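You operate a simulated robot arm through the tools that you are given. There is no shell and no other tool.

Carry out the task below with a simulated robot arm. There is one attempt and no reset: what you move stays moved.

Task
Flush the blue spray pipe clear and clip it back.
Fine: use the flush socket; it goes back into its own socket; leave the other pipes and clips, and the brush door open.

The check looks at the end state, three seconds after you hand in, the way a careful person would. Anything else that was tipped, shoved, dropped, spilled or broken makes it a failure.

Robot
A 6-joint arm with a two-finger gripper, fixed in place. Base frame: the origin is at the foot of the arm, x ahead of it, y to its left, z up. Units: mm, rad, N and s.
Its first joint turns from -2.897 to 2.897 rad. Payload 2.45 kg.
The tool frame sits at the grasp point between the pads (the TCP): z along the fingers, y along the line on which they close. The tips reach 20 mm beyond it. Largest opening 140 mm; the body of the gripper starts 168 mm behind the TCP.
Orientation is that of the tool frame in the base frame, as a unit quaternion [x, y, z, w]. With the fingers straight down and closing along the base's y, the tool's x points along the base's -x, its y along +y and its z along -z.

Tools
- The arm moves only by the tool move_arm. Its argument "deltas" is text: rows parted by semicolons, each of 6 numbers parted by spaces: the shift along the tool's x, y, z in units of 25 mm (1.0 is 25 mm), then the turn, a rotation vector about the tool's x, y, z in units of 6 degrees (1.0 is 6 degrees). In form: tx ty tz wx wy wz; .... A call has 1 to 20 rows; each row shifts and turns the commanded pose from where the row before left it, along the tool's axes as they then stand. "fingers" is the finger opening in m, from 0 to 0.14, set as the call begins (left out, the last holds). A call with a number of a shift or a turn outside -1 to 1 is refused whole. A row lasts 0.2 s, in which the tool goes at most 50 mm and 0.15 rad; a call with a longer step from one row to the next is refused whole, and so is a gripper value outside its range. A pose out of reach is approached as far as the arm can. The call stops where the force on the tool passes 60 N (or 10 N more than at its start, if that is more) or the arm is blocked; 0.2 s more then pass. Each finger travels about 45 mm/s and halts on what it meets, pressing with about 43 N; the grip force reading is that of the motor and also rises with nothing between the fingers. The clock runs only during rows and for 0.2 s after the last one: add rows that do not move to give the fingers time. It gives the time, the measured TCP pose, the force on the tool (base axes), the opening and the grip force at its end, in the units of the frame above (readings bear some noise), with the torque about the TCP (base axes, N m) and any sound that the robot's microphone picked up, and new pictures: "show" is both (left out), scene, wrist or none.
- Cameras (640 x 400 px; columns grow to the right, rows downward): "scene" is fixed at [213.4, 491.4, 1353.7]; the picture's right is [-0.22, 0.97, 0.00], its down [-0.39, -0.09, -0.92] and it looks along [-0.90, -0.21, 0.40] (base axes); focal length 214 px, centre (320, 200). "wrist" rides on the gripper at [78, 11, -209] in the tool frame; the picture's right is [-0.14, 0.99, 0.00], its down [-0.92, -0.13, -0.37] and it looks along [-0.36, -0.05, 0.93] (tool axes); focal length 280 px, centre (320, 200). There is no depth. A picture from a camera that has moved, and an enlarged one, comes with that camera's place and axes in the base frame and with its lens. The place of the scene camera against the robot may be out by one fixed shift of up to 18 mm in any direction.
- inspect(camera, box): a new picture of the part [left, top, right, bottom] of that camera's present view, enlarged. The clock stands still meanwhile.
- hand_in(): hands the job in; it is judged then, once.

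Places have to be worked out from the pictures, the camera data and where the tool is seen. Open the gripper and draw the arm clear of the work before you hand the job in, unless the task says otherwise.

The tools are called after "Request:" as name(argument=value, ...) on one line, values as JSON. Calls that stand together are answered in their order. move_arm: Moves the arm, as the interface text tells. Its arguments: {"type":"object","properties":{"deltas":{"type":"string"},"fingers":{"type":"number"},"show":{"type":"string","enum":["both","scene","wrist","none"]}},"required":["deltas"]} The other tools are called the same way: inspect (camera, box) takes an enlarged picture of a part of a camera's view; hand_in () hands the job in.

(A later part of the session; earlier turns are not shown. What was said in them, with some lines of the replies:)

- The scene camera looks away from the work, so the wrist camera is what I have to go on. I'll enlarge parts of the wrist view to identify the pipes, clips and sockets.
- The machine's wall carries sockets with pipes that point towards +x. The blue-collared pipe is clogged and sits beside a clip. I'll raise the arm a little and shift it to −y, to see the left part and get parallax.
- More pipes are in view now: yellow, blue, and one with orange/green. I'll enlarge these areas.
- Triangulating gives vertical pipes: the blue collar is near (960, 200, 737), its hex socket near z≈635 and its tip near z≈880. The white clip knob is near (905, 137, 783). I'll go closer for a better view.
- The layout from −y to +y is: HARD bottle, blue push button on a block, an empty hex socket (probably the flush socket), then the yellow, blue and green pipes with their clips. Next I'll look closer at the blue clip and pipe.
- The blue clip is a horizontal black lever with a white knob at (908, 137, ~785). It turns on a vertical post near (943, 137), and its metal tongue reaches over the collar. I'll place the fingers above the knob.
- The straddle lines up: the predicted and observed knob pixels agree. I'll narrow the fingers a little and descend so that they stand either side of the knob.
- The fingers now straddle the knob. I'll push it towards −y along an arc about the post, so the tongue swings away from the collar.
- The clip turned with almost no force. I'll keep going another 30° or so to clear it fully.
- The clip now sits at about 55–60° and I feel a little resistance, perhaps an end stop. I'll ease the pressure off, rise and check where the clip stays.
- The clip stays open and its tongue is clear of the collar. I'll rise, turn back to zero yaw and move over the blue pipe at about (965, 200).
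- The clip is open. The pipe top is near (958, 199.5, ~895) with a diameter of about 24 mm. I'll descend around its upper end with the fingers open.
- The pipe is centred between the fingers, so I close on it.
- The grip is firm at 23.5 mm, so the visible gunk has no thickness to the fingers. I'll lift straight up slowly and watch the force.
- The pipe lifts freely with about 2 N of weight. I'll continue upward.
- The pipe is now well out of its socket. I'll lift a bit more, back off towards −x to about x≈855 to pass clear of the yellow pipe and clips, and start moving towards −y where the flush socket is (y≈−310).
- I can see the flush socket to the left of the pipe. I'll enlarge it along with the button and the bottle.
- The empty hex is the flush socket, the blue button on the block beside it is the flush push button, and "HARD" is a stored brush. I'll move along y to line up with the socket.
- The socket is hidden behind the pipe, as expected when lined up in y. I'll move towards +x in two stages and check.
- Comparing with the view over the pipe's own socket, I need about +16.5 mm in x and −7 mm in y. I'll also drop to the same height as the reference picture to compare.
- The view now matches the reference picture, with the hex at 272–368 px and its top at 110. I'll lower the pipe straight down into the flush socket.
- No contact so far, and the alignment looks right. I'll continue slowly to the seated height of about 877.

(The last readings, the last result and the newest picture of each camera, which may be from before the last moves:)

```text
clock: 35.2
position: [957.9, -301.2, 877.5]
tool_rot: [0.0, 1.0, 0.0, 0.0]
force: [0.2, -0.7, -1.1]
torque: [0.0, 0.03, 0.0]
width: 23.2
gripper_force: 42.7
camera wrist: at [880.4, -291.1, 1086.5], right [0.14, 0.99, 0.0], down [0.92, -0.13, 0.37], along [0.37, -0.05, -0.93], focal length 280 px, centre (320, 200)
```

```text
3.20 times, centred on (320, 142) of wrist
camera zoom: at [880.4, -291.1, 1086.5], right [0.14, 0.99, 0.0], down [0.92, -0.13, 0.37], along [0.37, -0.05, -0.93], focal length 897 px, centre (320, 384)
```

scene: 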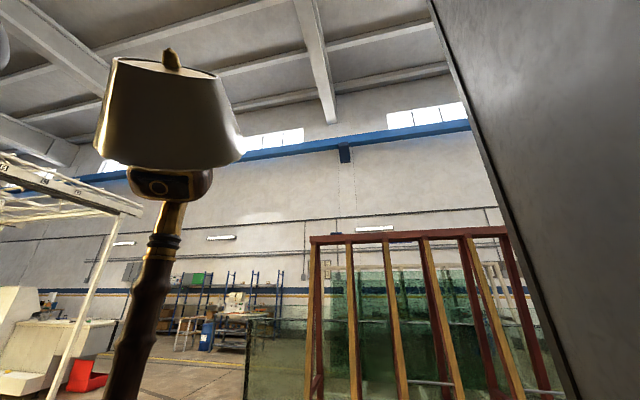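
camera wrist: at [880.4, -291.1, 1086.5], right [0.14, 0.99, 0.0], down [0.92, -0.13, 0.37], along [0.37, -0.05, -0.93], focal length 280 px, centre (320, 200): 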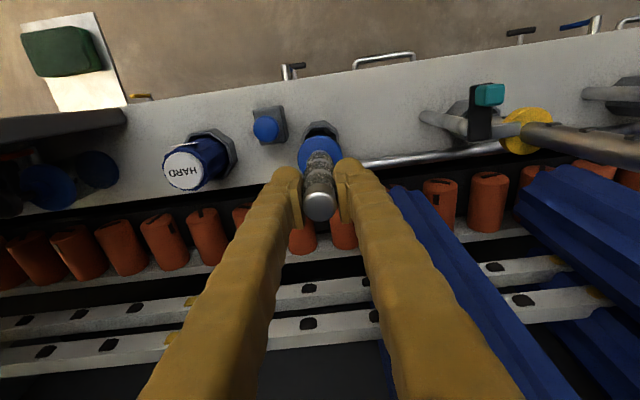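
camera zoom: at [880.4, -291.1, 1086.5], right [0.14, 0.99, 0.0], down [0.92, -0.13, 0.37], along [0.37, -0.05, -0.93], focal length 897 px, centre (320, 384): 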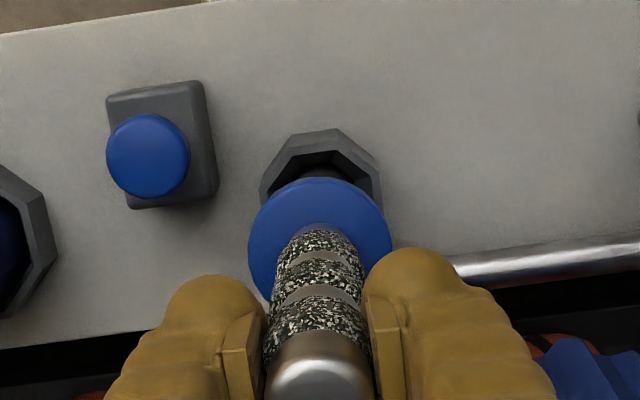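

The height matches the originally seated view. I'll press down a few millimetres more to feel for the bottom.

Request:
move_arm(deltas="0 0 0.08 0 0 0;0 0 0.08 0 0 0;0 0 0 0 0 0", show="none")

```text
clock: 36.0
position: [958.0, -302.2, 876.1]
tool_rot: [0.0, 1.0, -0.001, 0.002]
force: [-0.1, -0.4, 34.5]
torque: [0.0, -0.05, -0.04]
width: 23.8
gripper_force: 43.6
```

It is seated: the floor contact reads 34 N at z≈876. I'll relax, open the fingers, rise clear and look at the pipe.

Request:
move_arm(deltas="0 0 -0.12 0 0 0;0 0 0 0 0 0", show="none")

Request:
move_arm(deltas="0 0 0 0 0 0;0 0 0 0 0 0;0 0 0 0 0 0;0 0 0 0 0 0;0 0 -0.6 0 0 0;0 0 -1 0 0 0;0 0 -1 0 0 0;0 0 -1 0 0 0;0 0 -1 0 0 0;0 0 0 0 0 0", fingers=0.08, show="wrist")

Request:
inspect(camera="wrist", box=[220, 80, 420, 205])

```text
clock: 36.6
position: [957.1, -301.9, 874.9]
tool_rot: [0.0, 1.0, 0.0, -0.001]
force: [2.6, 0.7, 5.4]
torque: [-0.02, -0.83, 0.03]
width: 23.3
gripper_force: 43.1
```

```text
clock: 38.8
position: [956.5, -300.4, 992.4]
tool_rot: [0.0, 1.0, 0.0, -0.001]
force: [0.4, -0.4, -0.1]
torque: [-0.03, 0.02, 0.0]
width: 79.6
gripper_force: 0.0
camera wrist: at [879.9, -291.2, 1200.7], right [0.14, 0.99, 0.0], down [0.92, -0.13, 0.37], along [0.36, -0.05, -0.93], focal length 280 px, centre (320, 200)
```

wrist: 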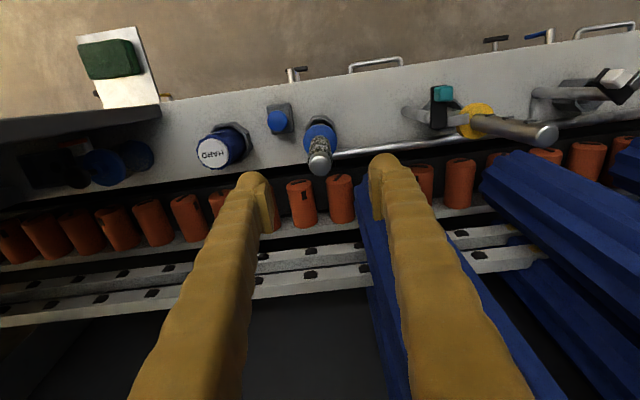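

```text
3.20 times, centred on (320, 142) of wrist
camera zoom: at [879.9, -291.2, 1200.7], right [0.14, 0.99, 0.0], down [0.92, -0.13, 0.37], along [0.36, -0.05, -0.93], focal length 897 px, centre (320, 384)
```

zoom: 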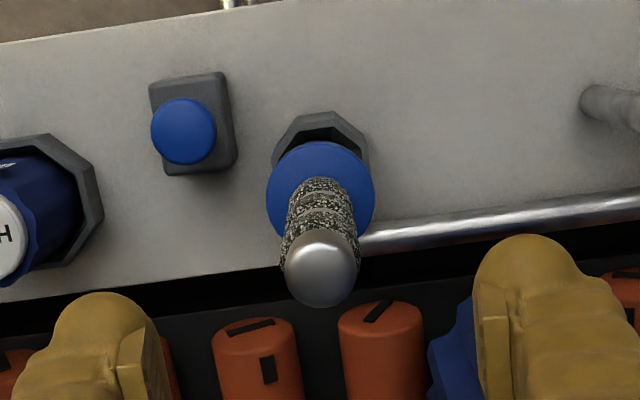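

The pipe stands in the flush socket, still scaled. By triangulation the button top is at (922, −377, 667). I'll close the fingers, move to about (911, −380) to keep the gripper body clear of the pipe, and descend above the button.

Request:
move_arm(deltas="0.6 -0.8 0 0 0 0;0.6 -0.8 0 0 0 0;0.62 -0.8 0 0 0 0;0 -0.78 0 0 0 0;0 0 0 0 0 0;0 0 1 0 0 0;0 0 1 0 0 0;0 0 1 0 0 0;0 0 1 0 0 0;0 0 1 0 0 0;0 0 1 0 0 0;0 0 1 0 0 0;0 0 1 0 0 0;0 0 0 0 0 0", fingers=0.0, show="wrist")

Request:
inspect(camera="wrist", box=[200, 80, 440, 230])

```text
clock: 41.8
position: [910.5, -381.2, 790.6]
tool_rot: [0.0, 1.0, 0.0, -0.001]
force: [0.2, 0.5, 0.0]
torque: [-0.02, 0.01, 0.0]
width: 0.0
gripper_force: 29.0
camera wrist: at [834.1, -370.3, 1000.3], right [0.14, 0.99, 0.0], down [0.92, -0.13, 0.37], along [0.36, -0.05, -0.93], focal length 280 px, centre (320, 200)
```

wrist: 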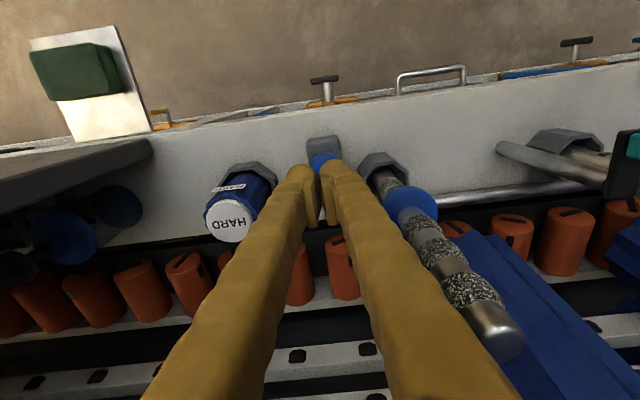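

```text
2.67 times, centred on (320, 155) of wrist
camera zoom: at [834.1, -370.3, 1000.3], right [0.14, 0.99, 0.0], down [0.92, -0.13, 0.37], along [0.36, -0.05, -0.93], focal length 748 px, centre (320, 320)
```

zoom: 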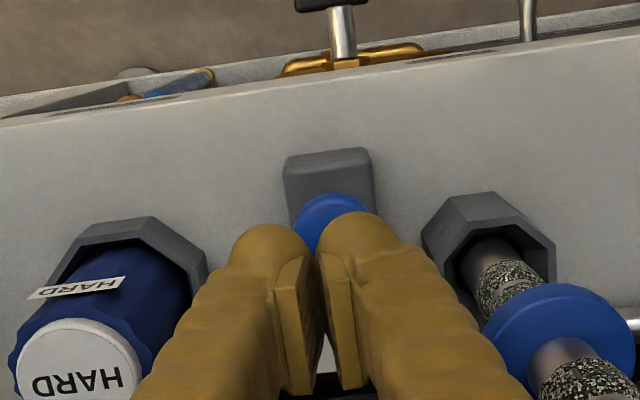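

The fingers are positioned over the button with the pipe clear on the right. I'll descend most of the way and check the clearance to the pipe.

Request:
move_arm(deltas="0 0 0.7 0 0 0;0 0 0.7 0 0 0;0 0 0.7 0 0 0;0 0 0.7 0 0 0;0 0 0.6 0 0 0;0 0 0 0 0 0", show="wrist")

Request:
inspect(camera="wrist", box=[200, 80, 440, 230])

```text
clock: 43.2
position: [911.7, -381.6, 705.3]
tool_rot: [0.0, 1.0, 0.0, 0.0]
force: [-0.5, 0.6, 0.3]
torque: [0.05, 0.04, -0.01]
width: 0.1
gripper_force: 29.4
camera wrist: at [834.9, -370.8, 914.9], right [0.14, 0.99, 0.0], down [0.92, -0.13, 0.37], along [0.36, -0.05, -0.93], focal length 280 px, centre (320, 200)
```

wrist: 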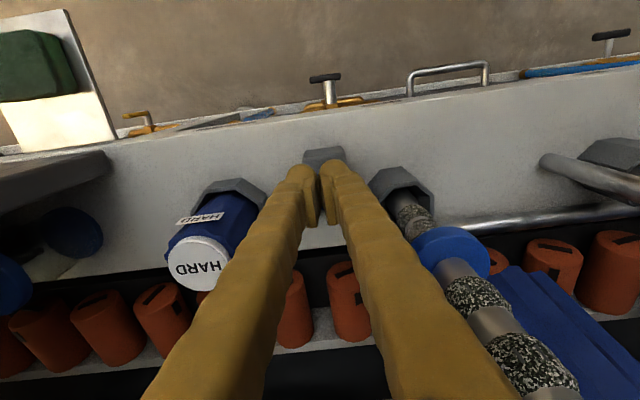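

```text
2.67 times, centred on (320, 155) of wrist
camera zoom: at [834.9, -370.8, 914.9], right [0.14, 0.99, 0.0], down [0.92, -0.13, 0.37], along [0.36, -0.05, -0.93], focal length 748 px, centre (320, 320)
```

zoom: 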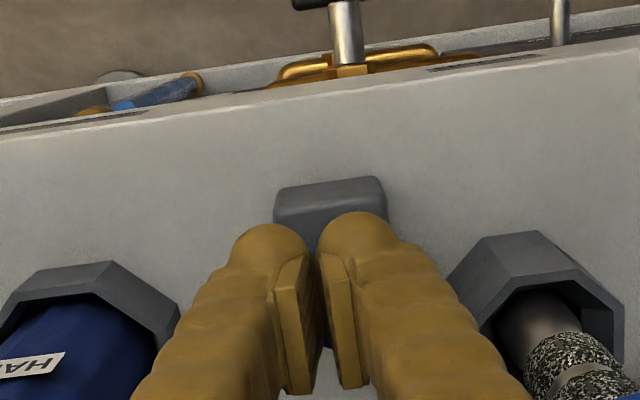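

The tips are about 18 mm above the button. I'll shift +3 mm in y and press down slowly.

Request:
move_arm(deltas="0 0.12 0.2 0 0 0;0 0 0.2 0 0 0;0 0 0.2 0 0 0;0 0 0.1 0 0 0;0 0 0.1 0 0 0;0 0 0.1 0 0 0;0 0 0 0 0 0", show="none")

```text
clock: 44.8
position: [912.0, -378.0, 684.5]
tool_rot: [0.0, 1.0, 0.001, 0.0]
force: [0.3, -1.3, 5.1]
torque: [0.01, -0.06, -0.07]
width: 0.3
gripper_force: 29.6
heard: click
```

I heard a click and the button resists at 5 N. I'll hold it down for a moment and watch the pipe.

Request:
move_arm(deltas="0 0 0.05 0 0 0;0 0 0 0 0 0;0 0 0 0 0 0;0 0 0 0 0 0;0 0 0 0 0 0;0 0 0 0 0 0;0 0 0 0 0 0;0 0 0 0 0 0;0 0 0 0 0 0;0 0 0 0 0 0", show="wrist")

Request:
inspect(camera="wrist", box=[340, 130, 640, 400])

```text
clock: 47.0
position: [912.0, -377.7, 683.0]
tool_rot: [0.0, 1.0, 0.001, 0.0]
force: [0.5, 2.6, 4.7]
torque: [0.1, -0.07, 0.02]
width: 0.0
gripper_force: 28.9
camera wrist: at [834.7, -367.6, 891.7], right [0.14, 0.99, 0.0], down [0.92, -0.13, 0.37], along [0.36, -0.05, -0.93], focal length 280 px, centre (320, 200)
```

wrist: 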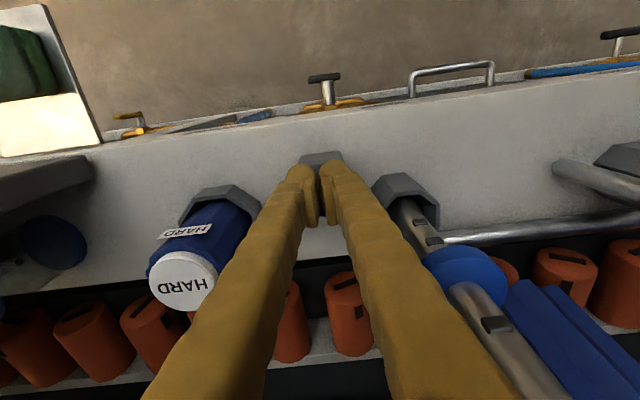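

```text
1.48 times, centred on (490, 265) of wrist
camera zoom: at [834.7, -367.6, 891.7], right [0.14, 0.99, 0.0], down [0.92, -0.13, 0.37], along [0.36, -0.05, -0.93], focal length 415 px, centre (68, 104)
```

zoom: 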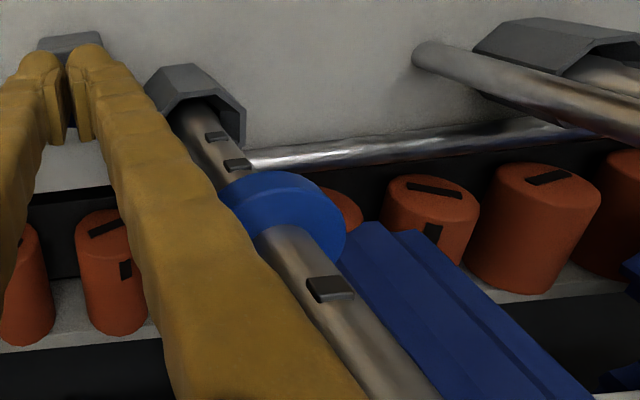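

The pipe is clean: the scale is gone and the nozzles show. I'll release the button, rise straight up and check it.

Request:
move_arm(deltas="0 0 -0.3 0 0 0;0 0 -0.7 0 0 0;0 0 -1 0 0 0;0 0 -1 0 0 0;0 0 -1 0 0 0;0 0 -1 0 0 0;0 0 -1 0 0 0;0 0 -1 0 0 0;0 0 -1 0 0 0;0 0 -1 0 0 0;0 0 -1 0 0 0;0 0 -1 0 0 0;0 0 -1 0 0 0;0 0 0 0 0 0", show="wrist")

Request:
inspect(camera="wrist", box=[220, 90, 460, 240])

```text
clock: 50.0
position: [912.4, -378.0, 983.4]
tool_rot: [0.0, 1.0, 0.0, 0.0]
force: [0.4, -0.3, 0.0]
torque: [0.01, 0.03, 0.03]
width: 0.3
gripper_force: 29.2
camera wrist: at [834.5, -367.9, 1192.8], right [0.14, 0.99, 0.0], down [0.92, -0.13, 0.37], along [0.37, -0.05, -0.93], focal length 280 px, centre (320, 200)
```

wrist: 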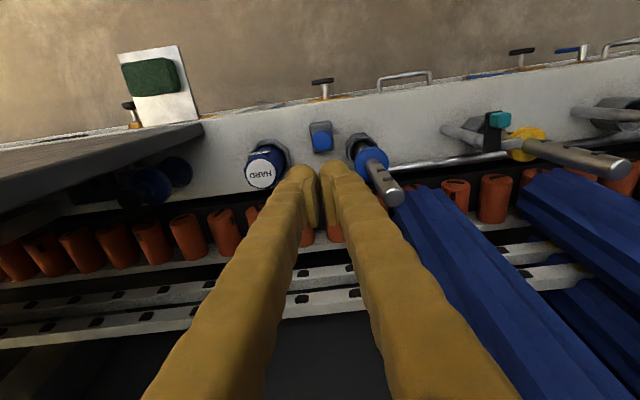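

```text
2.67 times, centred on (340, 165) of wrist
camera zoom: at [834.5, -367.9, 1192.8], right [0.14, 0.99, 0.0], down [0.92, -0.13, 0.37], along [0.37, -0.05, -0.93], focal length 748 px, centre (267, 293)
```

zoom: 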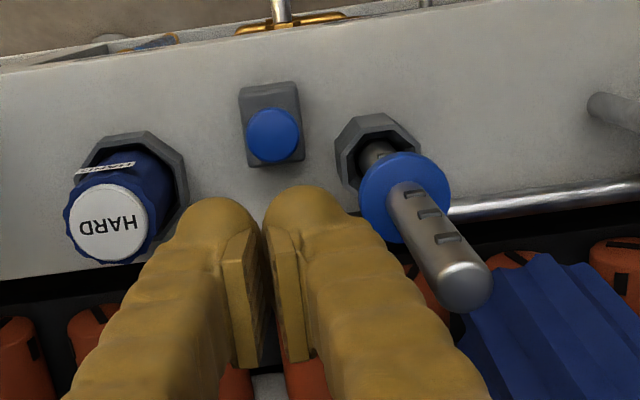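

The button is back up and the pipe is visibly clean in the flush socket. I'll go back over the pipe with open fingers.

Request:
move_arm(deltas="-0.61 0.76 0 0 0 0;-0.61 0.76 0 0 0 0;-0.6 0.76 0 0 0 0;0 0.76 0 0 0 0;0 0 0 0 0 0;0 0 0 0 0 0", fingers=0.08, show="wrist")

Request:
inspect(camera="wrist", box=[220, 80, 420, 205])

```text
clock: 51.4
position: [957.9, -301.4, 982.8]
tool_rot: [0.001, 1.0, 0.0, 0.0]
force: [1.0, -0.6, -0.1]
torque: [-0.01, 0.02, -0.02]
width: 79.8
gripper_force: 0.1
camera wrist: at [880.0, -291.2, 1192.7], right [0.14, 0.99, 0.0], down [0.92, -0.13, 0.37], along [0.36, -0.05, -0.93], focal length 280 px, centre (320, 200)
```

wrist: 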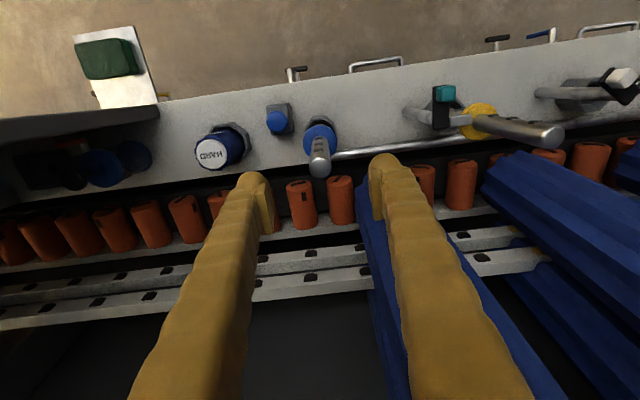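

```text
3.20 times, centred on (320, 142) of wrist
camera zoom: at [880.0, -291.2, 1192.7], right [0.14, 0.99, 0.0], down [0.92, -0.13, 0.37], along [0.36, -0.05, -0.93], focal length 897 px, centre (320, 384)
```

zoom: 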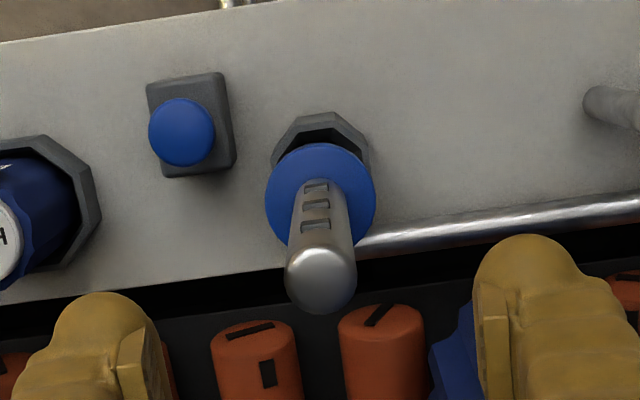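

The pipe is clean and upright, with its nozzles facing −x. I'll descend and re-grip it at the same height.

Request:
move_arm(deltas="0 0 0.7 0 0 0;0 0 0.7 0 0 0;0 0 0.7 0 0 0;0 0 0.7 0 0 0;0 0 0.7 0 0 0;0 0 0.7 0 0 0;0 0 0 0 0 0", show="none")

Request:
move_arm(deltas="0 0 0 0 0 0;0 0 0 0 0 0;0 0 0 0 0 0;0 0 0 0 0 0;0 0 0 0 0 0", fingers=0.0, show="wrist")

Request:
inspect(camera="wrist", box=[220, 80, 420, 205])

```text
clock: 53.0
position: [956.9, -301.2, 877.6]
tool_rot: [0.0, 1.0, 0.0, 0.0]
force: [-0.4, -0.9, 0.4]
torque: [0.0, -0.04, -0.01]
width: 79.8
gripper_force: 0.0
```

```text
clock: 54.2
position: [956.8, -302.3, 877.7]
tool_rot: [0.0, 1.0, 0.0, 0.0]
force: [0.3, 1.2, 0.2]
torque: [-0.01, -0.03, -0.01]
width: 23.4
gripper_force: 38.1
camera wrist: at [879.6, -291.8, 1087.2], right [0.14, 0.99, 0.0], down [0.92, -0.13, 0.37], along [0.36, -0.05, -0.93], focal length 280 px, centre (320, 200)
```

wrist: 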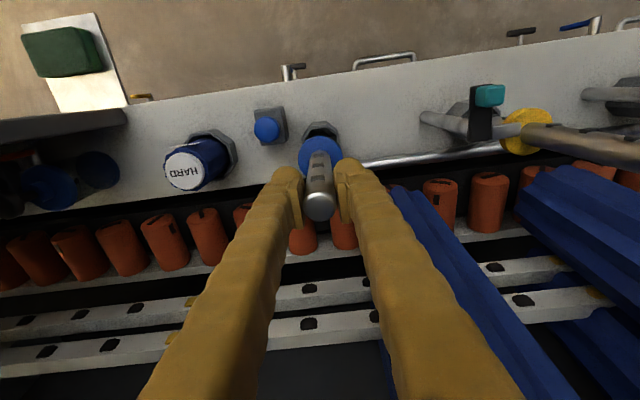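

```text
3.20 times, centred on (320, 142) of wrist
camera zoom: at [879.6, -291.8, 1087.2], right [0.14, 0.99, 0.0], down [0.92, -0.13, 0.37], along [0.36, -0.05, -0.93], focal length 897 px, centre (320, 384)
```

zoom: 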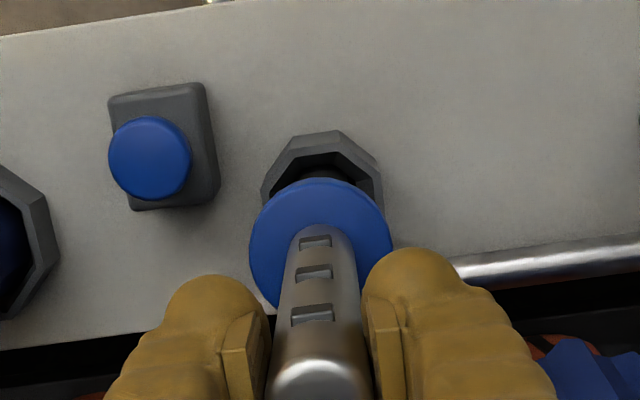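

Re-gripped. I'll lift straight up 150 mm, back off to x≈860 and travel towards +y.

Request:
move_arm(deltas="0 0 -0.5 0 0 0;0 0 -0.5 0 0 0;0 0 -1 0 0 0;0 0 -1 0 0 0;0 0 -1 0 0 0;0 0 -1 0 0 0;0 0 -1 0 0 0;1 0 0 0 0 0;1 0 0 0 0 0;1 0 0 0 0 0;0.9 0 0 0 0 0;0 0 0 0 0 0", show="wrist")

Request:
move_arm(deltas="0 1 0 0 0 0;0 1 0 0 0 0;0 1 0 0 0 0;0 1 0 0 0 0;0 1 0 0 0 0;0 1 0 0 0 0;0 1 0 0 0 0;0 1 0 0 0 0;0 1 0 0 0 0;0 1 0 0 0 0;0 1 0 0 0 0;0 1 0 0 0 0;0 1 0 0 0 0;0 1 0 0 0 0;0 1 0 0 0 0;0 1 0 0 0 0;0 1 0 0 0 0;0 1 0 0 0 0;0 1 0 0 0 0;0 1 0 0 0 0", show="wrist")

Request:
inspect(camera="wrist", box=[220, 70, 420, 195])

```text
clock: 56.8
position: [859.8, -302.6, 1027.8]
tool_rot: [0.001, 1.0, 0.0, 0.0]
force: [-0.5, 0.0, -1.2]
torque: [-0.01, 0.0, 0.02]
width: 23.4
gripper_force: 42.9
camera wrist: at [782.4, -292.2, 1237.2], right [0.14, 0.99, 0.0], down [0.92, -0.13, 0.37], along [0.36, -0.05, -0.93], focal length 280 px, centre (320, 200)
```

wrist: 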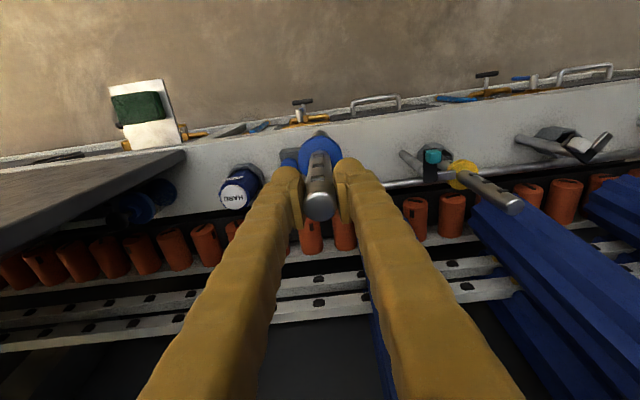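

```text
clock: 61.0
position: [860.6, 199.6, 1028.0]
tool_rot: [0.0, 1.0, 0.0, 0.0]
force: [0.2, 0.3, -2.9]
torque: [0.01, 0.0, -0.01]
width: 23.6
gripper_force: 43.1
camera wrist: at [783.2, 209.5, 1236.9], right [0.14, 0.99, 0.0], down [0.92, -0.13, 0.37], along [0.37, -0.05, -0.93], focal length 280 px, centre (320, 200)
```

wrist: 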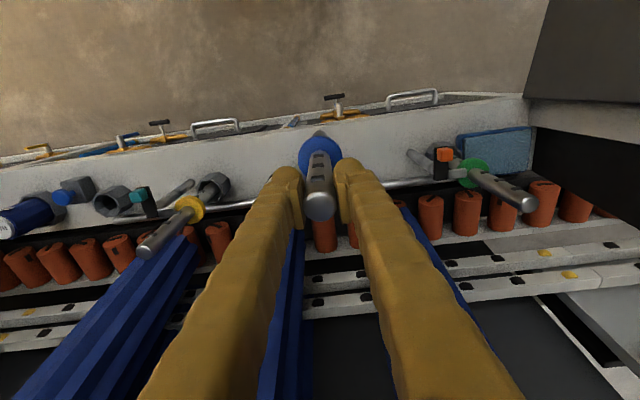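

```text
3.20 times, centred on (320, 132) of wrist
camera zoom: at [783.2, 209.5, 1236.9], right [0.14, 0.99, 0.0], down [0.92, -0.13, 0.37], along [0.37, -0.05, -0.93], focal length 897 px, centre (320, 416)
```

zoom: 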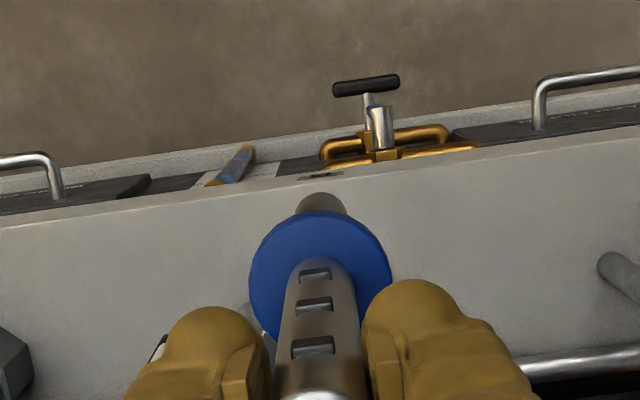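

I'm lined up in y. I'll move towards +x back over the blue pipe's own socket and drop to the reference height.

Request:
move_arm(deltas="-1 0 0 0 0 0;-1 0 0 0 0 0;-1 0 0 0 0 0;-0.88 0 0 0 0 0;0 0 0.54 0 0 0;0 0 0.54 0 0 0;0 0 0 0 0 0", show="wrist")

Request:
inspect(camera="wrist", box=[220, 80, 420, 205])

```text
clock: 62.6
position: [958.2, 198.3, 1000.9]
tool_rot: [-0.002, 1.0, 0.0, 0.001]
force: [-0.4, -0.4, -2.8]
torque: [0.0, -0.03, 0.0]
width: 23.3
gripper_force: 43.0
camera wrist: at [880.4, 208.3, 1209.7], right [0.14, 0.99, 0.0], down [0.92, -0.13, 0.37], along [0.36, -0.05, -0.93], focal length 280 px, centre (320, 200)
```

wrist: 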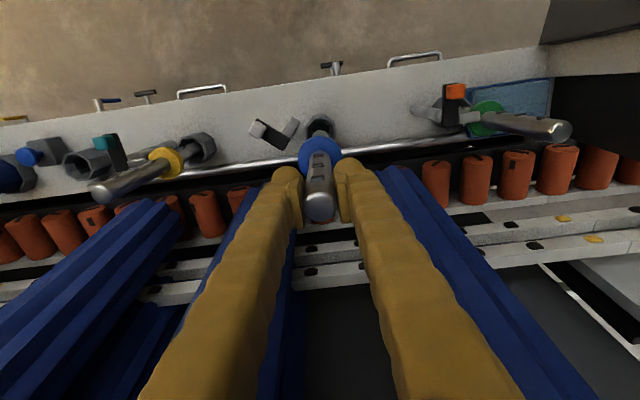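

```text
3.20 times, centred on (320, 142) of wrist
camera zoom: at [880.4, 208.3, 1209.7], right [0.14, 0.99, 0.0], down [0.92, -0.13, 0.37], along [0.36, -0.05, -0.93], focal length 897 px, centre (320, 384)
```

zoom: 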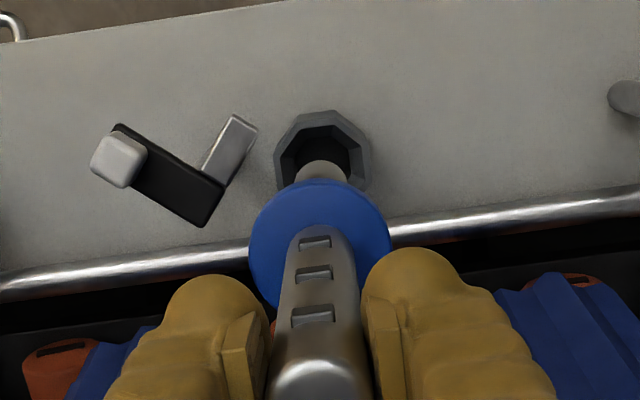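

It's within about 1.5 mm of the reference. I'll nudge +1.2 mm in y and descend.

Request:
move_arm(deltas="0 0.05 0.5 0 0 0;0 0 0.5 0 0 0;0 0 0.5 0 0 0;0 0 0.5 0 0 0;0 0 0.5 0 0 0;0 0 0.5 0 0 0;0 0 0.5 0 0 0;0 0 0.5 0 0 0;0 0 0 0 0 0", show="wrist")

Request:
inspect(camera="wrist", box=[220, 80, 420, 205])

```text
clock: 64.6
position: [957.1, 199.7, 899.8]
tool_rot: [0.0, 1.0, 0.001, 0.0]
force: [-0.1, 0.3, -2.9]
torque: [0.02, -0.01, 0.0]
width: 23.3
gripper_force: 42.5
camera wrist: at [880.0, 209.8, 1109.4], right [0.14, 0.99, 0.0], down [0.92, -0.13, 0.37], along [0.36, -0.05, -0.93], focal length 280 px, centre (320, 200)
```

wrist: 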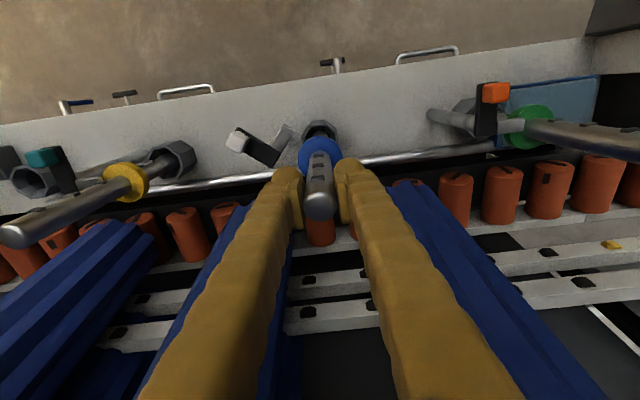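

```text
3.20 times, centred on (320, 142) of wrist
camera zoom: at [880.0, 209.8, 1109.4], right [0.14, 0.99, 0.0], down [0.92, -0.13, 0.37], along [0.36, -0.05, -0.93], focal length 897 px, centre (320, 384)
```

zoom: 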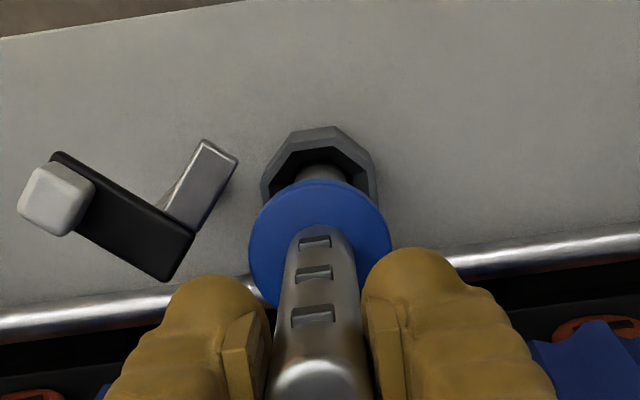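

The pipe is entering its socket without contact. I'll finish seating it slowly.

Request:
move_arm(deltas="0 0 0.25 0 0 0;0 0 0.25 0 0 0;0 0 0.25 0 0 0;0 0 0.15 0 0 0;0 0 0.05 0 0 0;0 0 0.05 0 0 0;0 0 0 0 0 0", show="wrist")

```text
clock: 66.2
position: [957.0, 198.1, 878.0]
tool_rot: [0.0, 1.0, 0.0, 0.001]
force: [-1.9, 0.1, 32.9]
torque: [0.03, 0.46, 0.0]
width: 23.4
gripper_force: 42.8
camera wrist: at [879.6, 209.2, 1086.9], right [0.14, 0.99, 0.0], down [0.92, -0.13, 0.37], along [0.37, -0.05, -0.93], focal length 280 px, centre (320, 200)
```

wrist: 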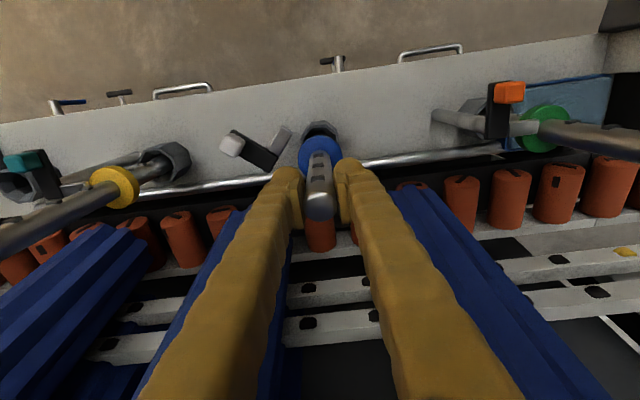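

I feel floor contact at z≈878 with 33 N, consistent with seated. I'll relax, open the fingers, rise and verify.

Request:
move_arm(deltas="0 0 -0.08 0 0 0;0 0 0 0 0 0", show="none")

Request:
move_arm(deltas="0 0 0 0 0 0;0 0 0 0 0 0;0 0 0 0 0 0;0 0 0 0 0 0;0 0 -0.6 0 0 0;0 0 -1 0 0 0;0 0 -1 0 0 0;0 0 -1 0 0 0;0 0 0 0 0 0", fingers=0.08, show="wrist")

Request:
inspect(camera="wrist", box=[200, 80, 440, 230])

```text
clock: 66.8
position: [955.7, 199.5, 878.0]
tool_rot: [0.0, 1.0, 0.0, 0.0]
force: [3.8, 1.6, 17.8]
torque: [0.05, -1.11, -0.03]
width: 23.3
gripper_force: 42.6
```

```text
clock: 68.8
position: [956.9, 198.3, 968.2]
tool_rot: [0.001, 1.0, 0.0, 0.0]
force: [0.0, 0.7, -0.5]
torque: [0.01, 0.0, 0.01]
width: 79.7
gripper_force: 0.1
camera wrist: at [880.1, 209.7, 1177.3], right [0.14, 0.99, 0.0], down [0.92, -0.13, 0.37], along [0.36, -0.05, -0.93], focal length 280 px, centre (320, 200)
```

wrist: 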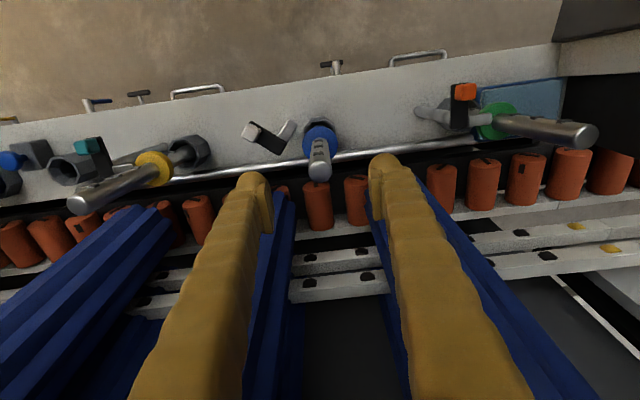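

```text
2.67 times, centred on (320, 155) of wrist
camera zoom: at [880.1, 209.7, 1177.3], right [0.14, 0.99, 0.0], down [0.92, -0.13, 0.37], along [0.36, -0.05, -0.93], focal length 748 px, centre (320, 320)
```

zoom: 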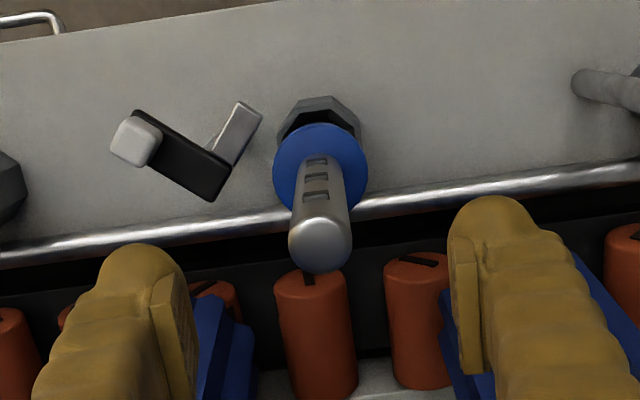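

The pipe is seated like at the start. Now the clip: I'll return to the pose where I left its knob (923, 101, yaw 60°) and check from above.

Request:
move_arm(deltas="0.34 -0.97 0 0 0 0;0.34 -0.97 0 0 0 0;0.34 -0.97 0 0 0 0;0.33 -0.97 0 0 0 0;0 0 0 0 0 -1;0 0 0 0 0 -1;0 0 0 0 0 -1;0 0 0 0 0 -1;0 0 0 0 0 -1;0 0 0 0 0 -1;0 0 0 0 0 -1;0 0 0 0 0 -1;0 0 0 0 0 -1;0 0 0 0 0 -1;0 0 1 0 0 0;0 0 1 0 0 0;0 0 0 0 0 0", fingers=0.036, show="wrist")

Request:
inspect(camera="wrist", box=[220, 120, 460, 270])

```text
clock: 72.4
position: [923.0, 102.2, 918.4]
tool_rot: [-0.499, 0.866, 0.0, -0.001]
force: [-0.2, -0.6, 1.0]
torque: [-0.04, 0.0, -0.02]
width: 36.0
gripper_force: 0.1
camera wrist: at [875.8, 39.6, 1126.8], right [-0.79, 0.61, 0.0], down [0.57, 0.73, 0.37], along [0.23, 0.29, -0.93], focal length 280 px, centre (320, 200)
```

wrist: 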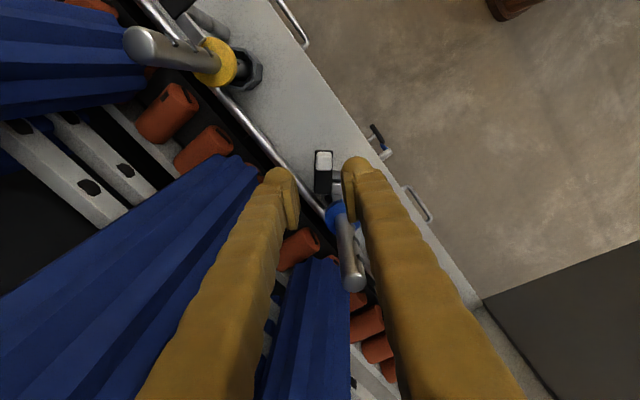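

```text
2.67 times, centred on (340, 195) of wrist
camera zoom: at [875.8, 39.6, 1126.8], right [-0.79, 0.61, 0.0], down [0.57, 0.73, 0.37], along [0.23, 0.29, -0.93], focal length 748 px, centre (267, 213)
```

zoom: 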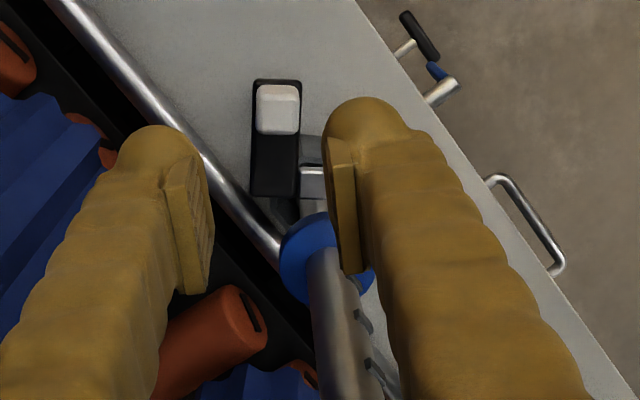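

The clip is where I left it. I'll descend around the knob.

Request:
move_arm(deltas="0 0 0.8 0 0 0;0 0 0.8 0 0 0;0 0 0.8 0 0 0;0 0 0.8 0 0 0;0 0 0.6 0 0 0;0 0 0.6 0 0 0;0 0 0.6 0 0 0;0 0 0 0 0 0", show="wrist")

Request:
inspect(camera="wrist", box=[220, 100, 460, 250])

```text
clock: 74.2
position: [922.9, 102.0, 792.9]
tool_rot: [-0.501, 0.866, 0.0, 0.0]
force: [-0.7, -0.5, 0.7]
torque: [-0.02, 0.01, 0.01]
width: 35.9
gripper_force: 0.0
camera wrist: at [875.5, 39.8, 1002.0], right [-0.79, 0.61, 0.0], down [0.57, 0.73, 0.37], along [0.23, 0.29, -0.93], focal length 280 px, centre (320, 200)
```

wrist: 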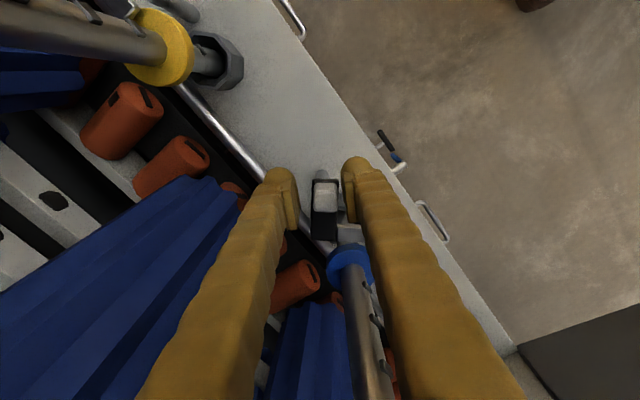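

```text
2.67 times, centred on (340, 175) of wrist
camera zoom: at [875.5, 39.8, 1002.0], right [-0.79, 0.61, 0.0], down [0.57, 0.73, 0.37], along [0.23, 0.29, -0.93], focal length 748 px, centre (267, 267)
```

zoom: 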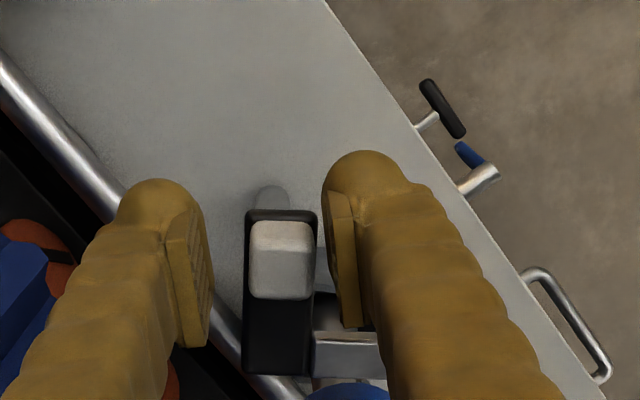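

The knob is straddled. Now I'll swing the clip back along the arc, the first half with a check.

Request:
move_arm(deltas="0 0.25 0 0 0 0;-0.01 0.16 0 0 0 1;-0.01 0.16 0 0 0 1;-0.01 0.16 0 0 0 1;-0.01 0.16 0 0 0 1;-0.01 0.16 0 0 0 1;0 0 0 0 0 0", show="wrist")

Request:
inspect(camera="wrist", box=[220, 100, 460, 250])

```text
clock: 75.8
position: [903.9, 119.6, 792.9]
tool_rot: [-0.258, 0.966, 0.001, 0.0]
force: [0.5, 0.8, 0.1]
torque: [-0.02, 0.0, -0.02]
width: 36.2
gripper_force: 0.0
camera wrist: at [831.5, 89.6, 1001.9], right [-0.37, 0.93, 0.0], down [0.86, 0.35, 0.37], along [0.34, 0.14, -0.93], focal length 280 px, centre (320, 200)
```

wrist: 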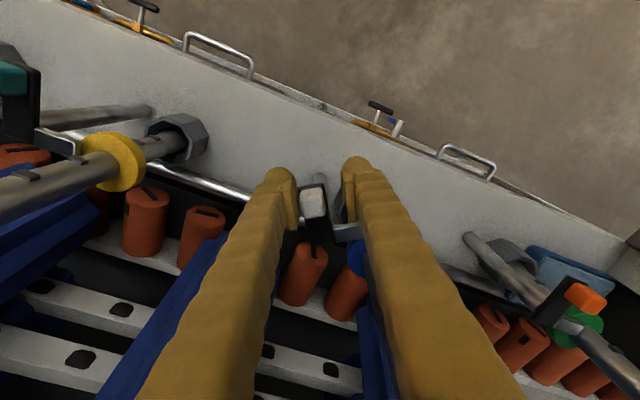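

```text
2.67 times, centred on (340, 175) of wrist
camera zoom: at [831.5, 89.6, 1001.9], right [-0.37, 0.93, 0.0], down [0.86, 0.35, 0.37], along [0.34, 0.14, -0.93], focal length 748 px, centre (267, 267)
```

zoom: 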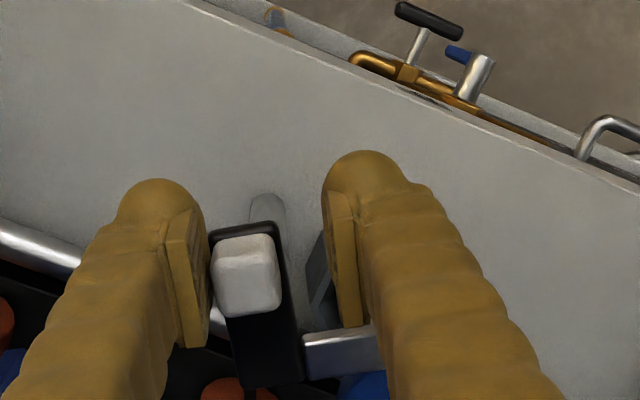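

The clip follows, lagging slightly. I'll continue the second half of the arc.

Request:
move_arm(deltas="-0.05 0.16 0 0 0 1;-0.05 0.16 0 0 0 1;-0.05 0.16 0 0 0 1;-0.05 0.16 0 0 0 1;-0.03 0.16 0 0 0 1;0 0.1 0 0 0 0;0 0 0 0 0 0", show="wrist")

Request:
inspect(camera="wrist", box=[220, 100, 460, 250])

```text
clock: 77.4
position: [903.5, 142.8, 793.0]
tool_rot: [0.001, 1.0, 0.0, 0.0]
force: [-0.3, 1.0, -0.4]
torque: [-0.03, -0.01, 0.02]
width: 35.9
gripper_force: 0.0
camera wrist: at [825.7, 152.8, 1002.0], right [0.14, 0.99, 0.0], down [0.92, -0.13, 0.37], along [0.36, -0.05, -0.93], focal length 280 px, centre (320, 200)
```

wrist: 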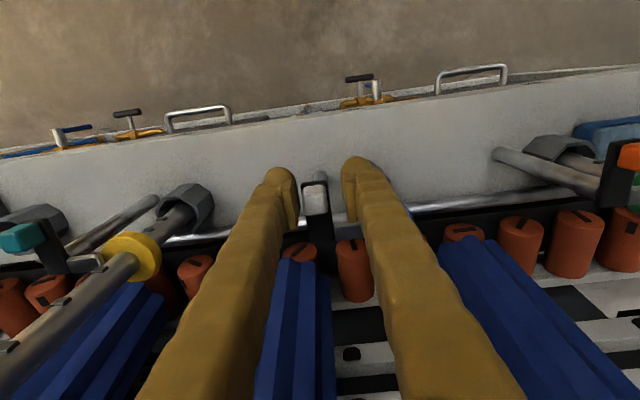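

```text
2.67 times, centred on (340, 175) of wrist
camera zoom: at [825.7, 152.8, 1002.0], right [0.14, 0.99, 0.0], down [0.92, -0.13, 0.37], along [0.36, -0.05, -0.93], focal length 748 px, centre (267, 267)
```

zoom: 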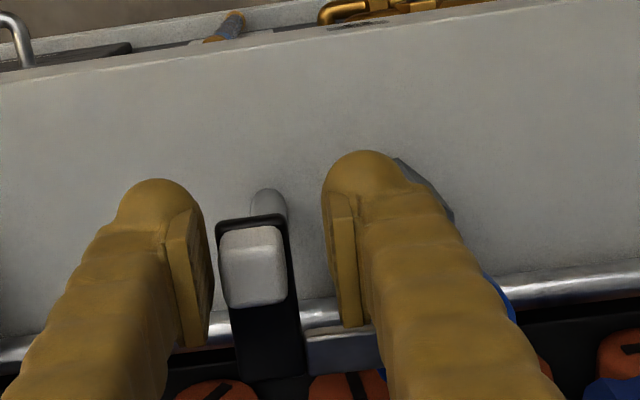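

The knob is back at its original position; prediction and observation differ by about 1 px. I'll centre to ease off the finger, rise and compare with the original view.

Request:
move_arm(deltas="0 -0.15 0 0 0 0;0 0 -0.5 0 0 0;0 0 -1 0 0 0;0 0 -1 0 0 0;0 0 -1 0 0 0;0 0 -1 0 0 0;0 0 -1 0 0 0;0 0 -1 0 0 0;1 0.5 -0.15 0 0 0;1 0.62 0 0 0 0;0.12 0 0 0 0 0;0 0 0 0 0 0;0 0 0 0 0 0", show="none")

Request:
move_arm(deltas="0 0 0 0 0 0;0 0 0 0 0 0;0 0 0 0 0 0;0 0 0 0 0 0;0 0 0 0 0 0;0 0 0 0 0 0", fingers=0.14, show="wrist")

Request:
inspect(camera="wrist", box=[230, 160, 420, 280])

```text
clock: 80.2
position: [849.1, 166.3, 958.8]
tool_rot: [0.0, 1.0, 0.0, 0.0]
force: [0.3, 0.7, -0.1]
torque: [0.0, 0.0, 0.02]
width: 36.0
gripper_force: 0.1
```

```text
clock: 81.6
position: [850.2, 167.0, 959.3]
tool_rot: [-0.001, 1.0, 0.0, 0.0]
force: [0.7, -0.6, 0.0]
torque: [0.01, 0.02, -0.01]
width: 139.7
gripper_force: 0.0
camera wrist: at [772.9, 176.9, 1168.4], right [0.14, 0.99, 0.0], down [0.92, -0.13, 0.37], along [0.36, -0.05, -0.93], focal length 280 px, centre (320, 200)
```

wrist: 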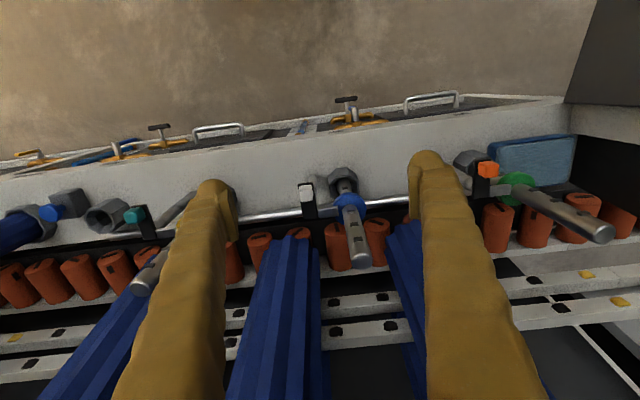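

```text
3.33 times, centred on (325, 220) of wrist
camera zoom: at [772.9, 176.9, 1168.4], right [0.14, 0.99, 0.0], down [0.92, -0.13, 0.37], along [0.36, -0.05, -0.93], focal length 935 px, centre (303, 133)
```

zoom: 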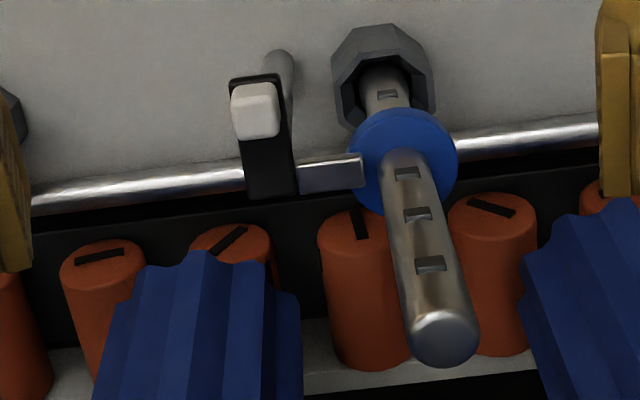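

The clip and pipe match the original picture: the tongue is over the collar, the pipe is clean and seated, and the neighbours look untouched. I'll draw the arm back up to the start pose and take a last look.

Request:
move_arm(deltas="0 0 -1 0 0 0;0 0 -1 0 0 0;0.5 0 -1 0 0 0;0.5 0 -1 0 0 0;0.5 0 -1 0 0 0;0.5 0 -1 0 0 0;0.5 0 -1 0 0 0;0.5 0 -1 0 0 0;0.5 0 -1 0 0 0;0.5 0 0 0 0 0;0.5 0 0 0 0 0;0.5 0 0 0 0 0;0 0 0 0 0 0;0 0 0 0 0 0", show="wrist")

Request:
inspect(camera="wrist", box=[0, 120, 320, 300])

Request:
inspect(camera="wrist", box=[240, 150, 440, 280])

```text
clock: 84.6
position: [724.7, 167.3, 1182.9]
tool_rot: [0.0, 1.0, 0.0, 0.0]
force: [0.0, 0.1, 0.1]
torque: [0.0, 0.0, 0.01]
width: 140.1
gripper_force: 0.1
camera wrist: at [647.7, 177.1, 1393.2], right [0.14, 0.99, 0.0], down [0.92, -0.13, 0.37], along [0.37, -0.05, -0.93], focal length 280 px, centre (320, 200)
```

wrist: 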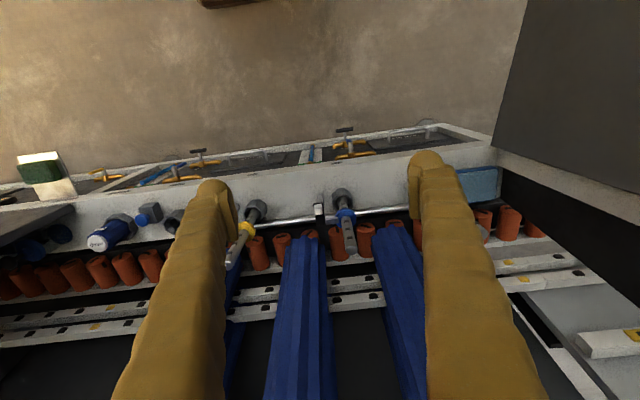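

```text
2.00 times, centred on (160, 210) of wrist
camera zoom: at [647.7, 177.1, 1393.2], right [0.14, 0.99, 0.0], down [0.92, -0.13, 0.37], along [0.37, -0.05, -0.93], focal length 561 px, centre (640, 180)
```

zoom: 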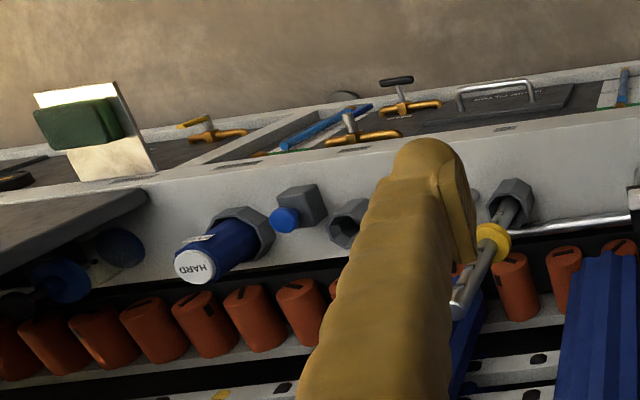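

```text
3.08 times, centred on (340, 215) of wrist
camera zoom: at [647.7, 177.1, 1393.2], right [0.14, 0.99, 0.0], down [0.92, -0.13, 0.37], along [0.37, -0.05, -0.93], focal length 863 px, centre (258, 154)
```

zoom: 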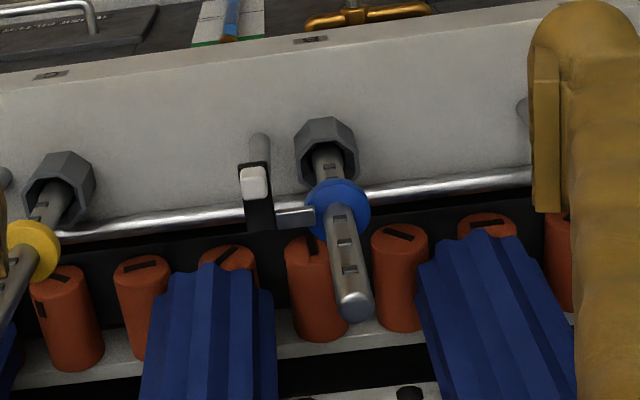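

The blue pipe is clean, back in its own socket and clipped. The flush socket is empty, everything else looks unchanged, and the arm is clear with the gripper open. I'm handing in.

Request:
hand_in()

```text
The job is handed in.
```

The blue spray pipe is flushed clear, back in its own socket and clipped, and I've handed the job in. I haven't seen the result of the check.

- **Flush:** I swung the blue pipe's clip open, moved the pipe to the flush socket and held the blue button down. It clicked, and the scale was gone from the pipe.
- **Refit:** I put the pipe back in its own socket and pushed until it met the bottom. Then I swung the clip shut, and its tongue sits over the collar as in the pictures from before I moved it.
- **Everything else:** I didn't touch the yellow and green pipes, their clips, or the brush door. They look unchanged in the pictures taken after refitting, and I felt no unexpected contact along the way.

The flush socket is empty, and the arm is drawn back with the gripper open.
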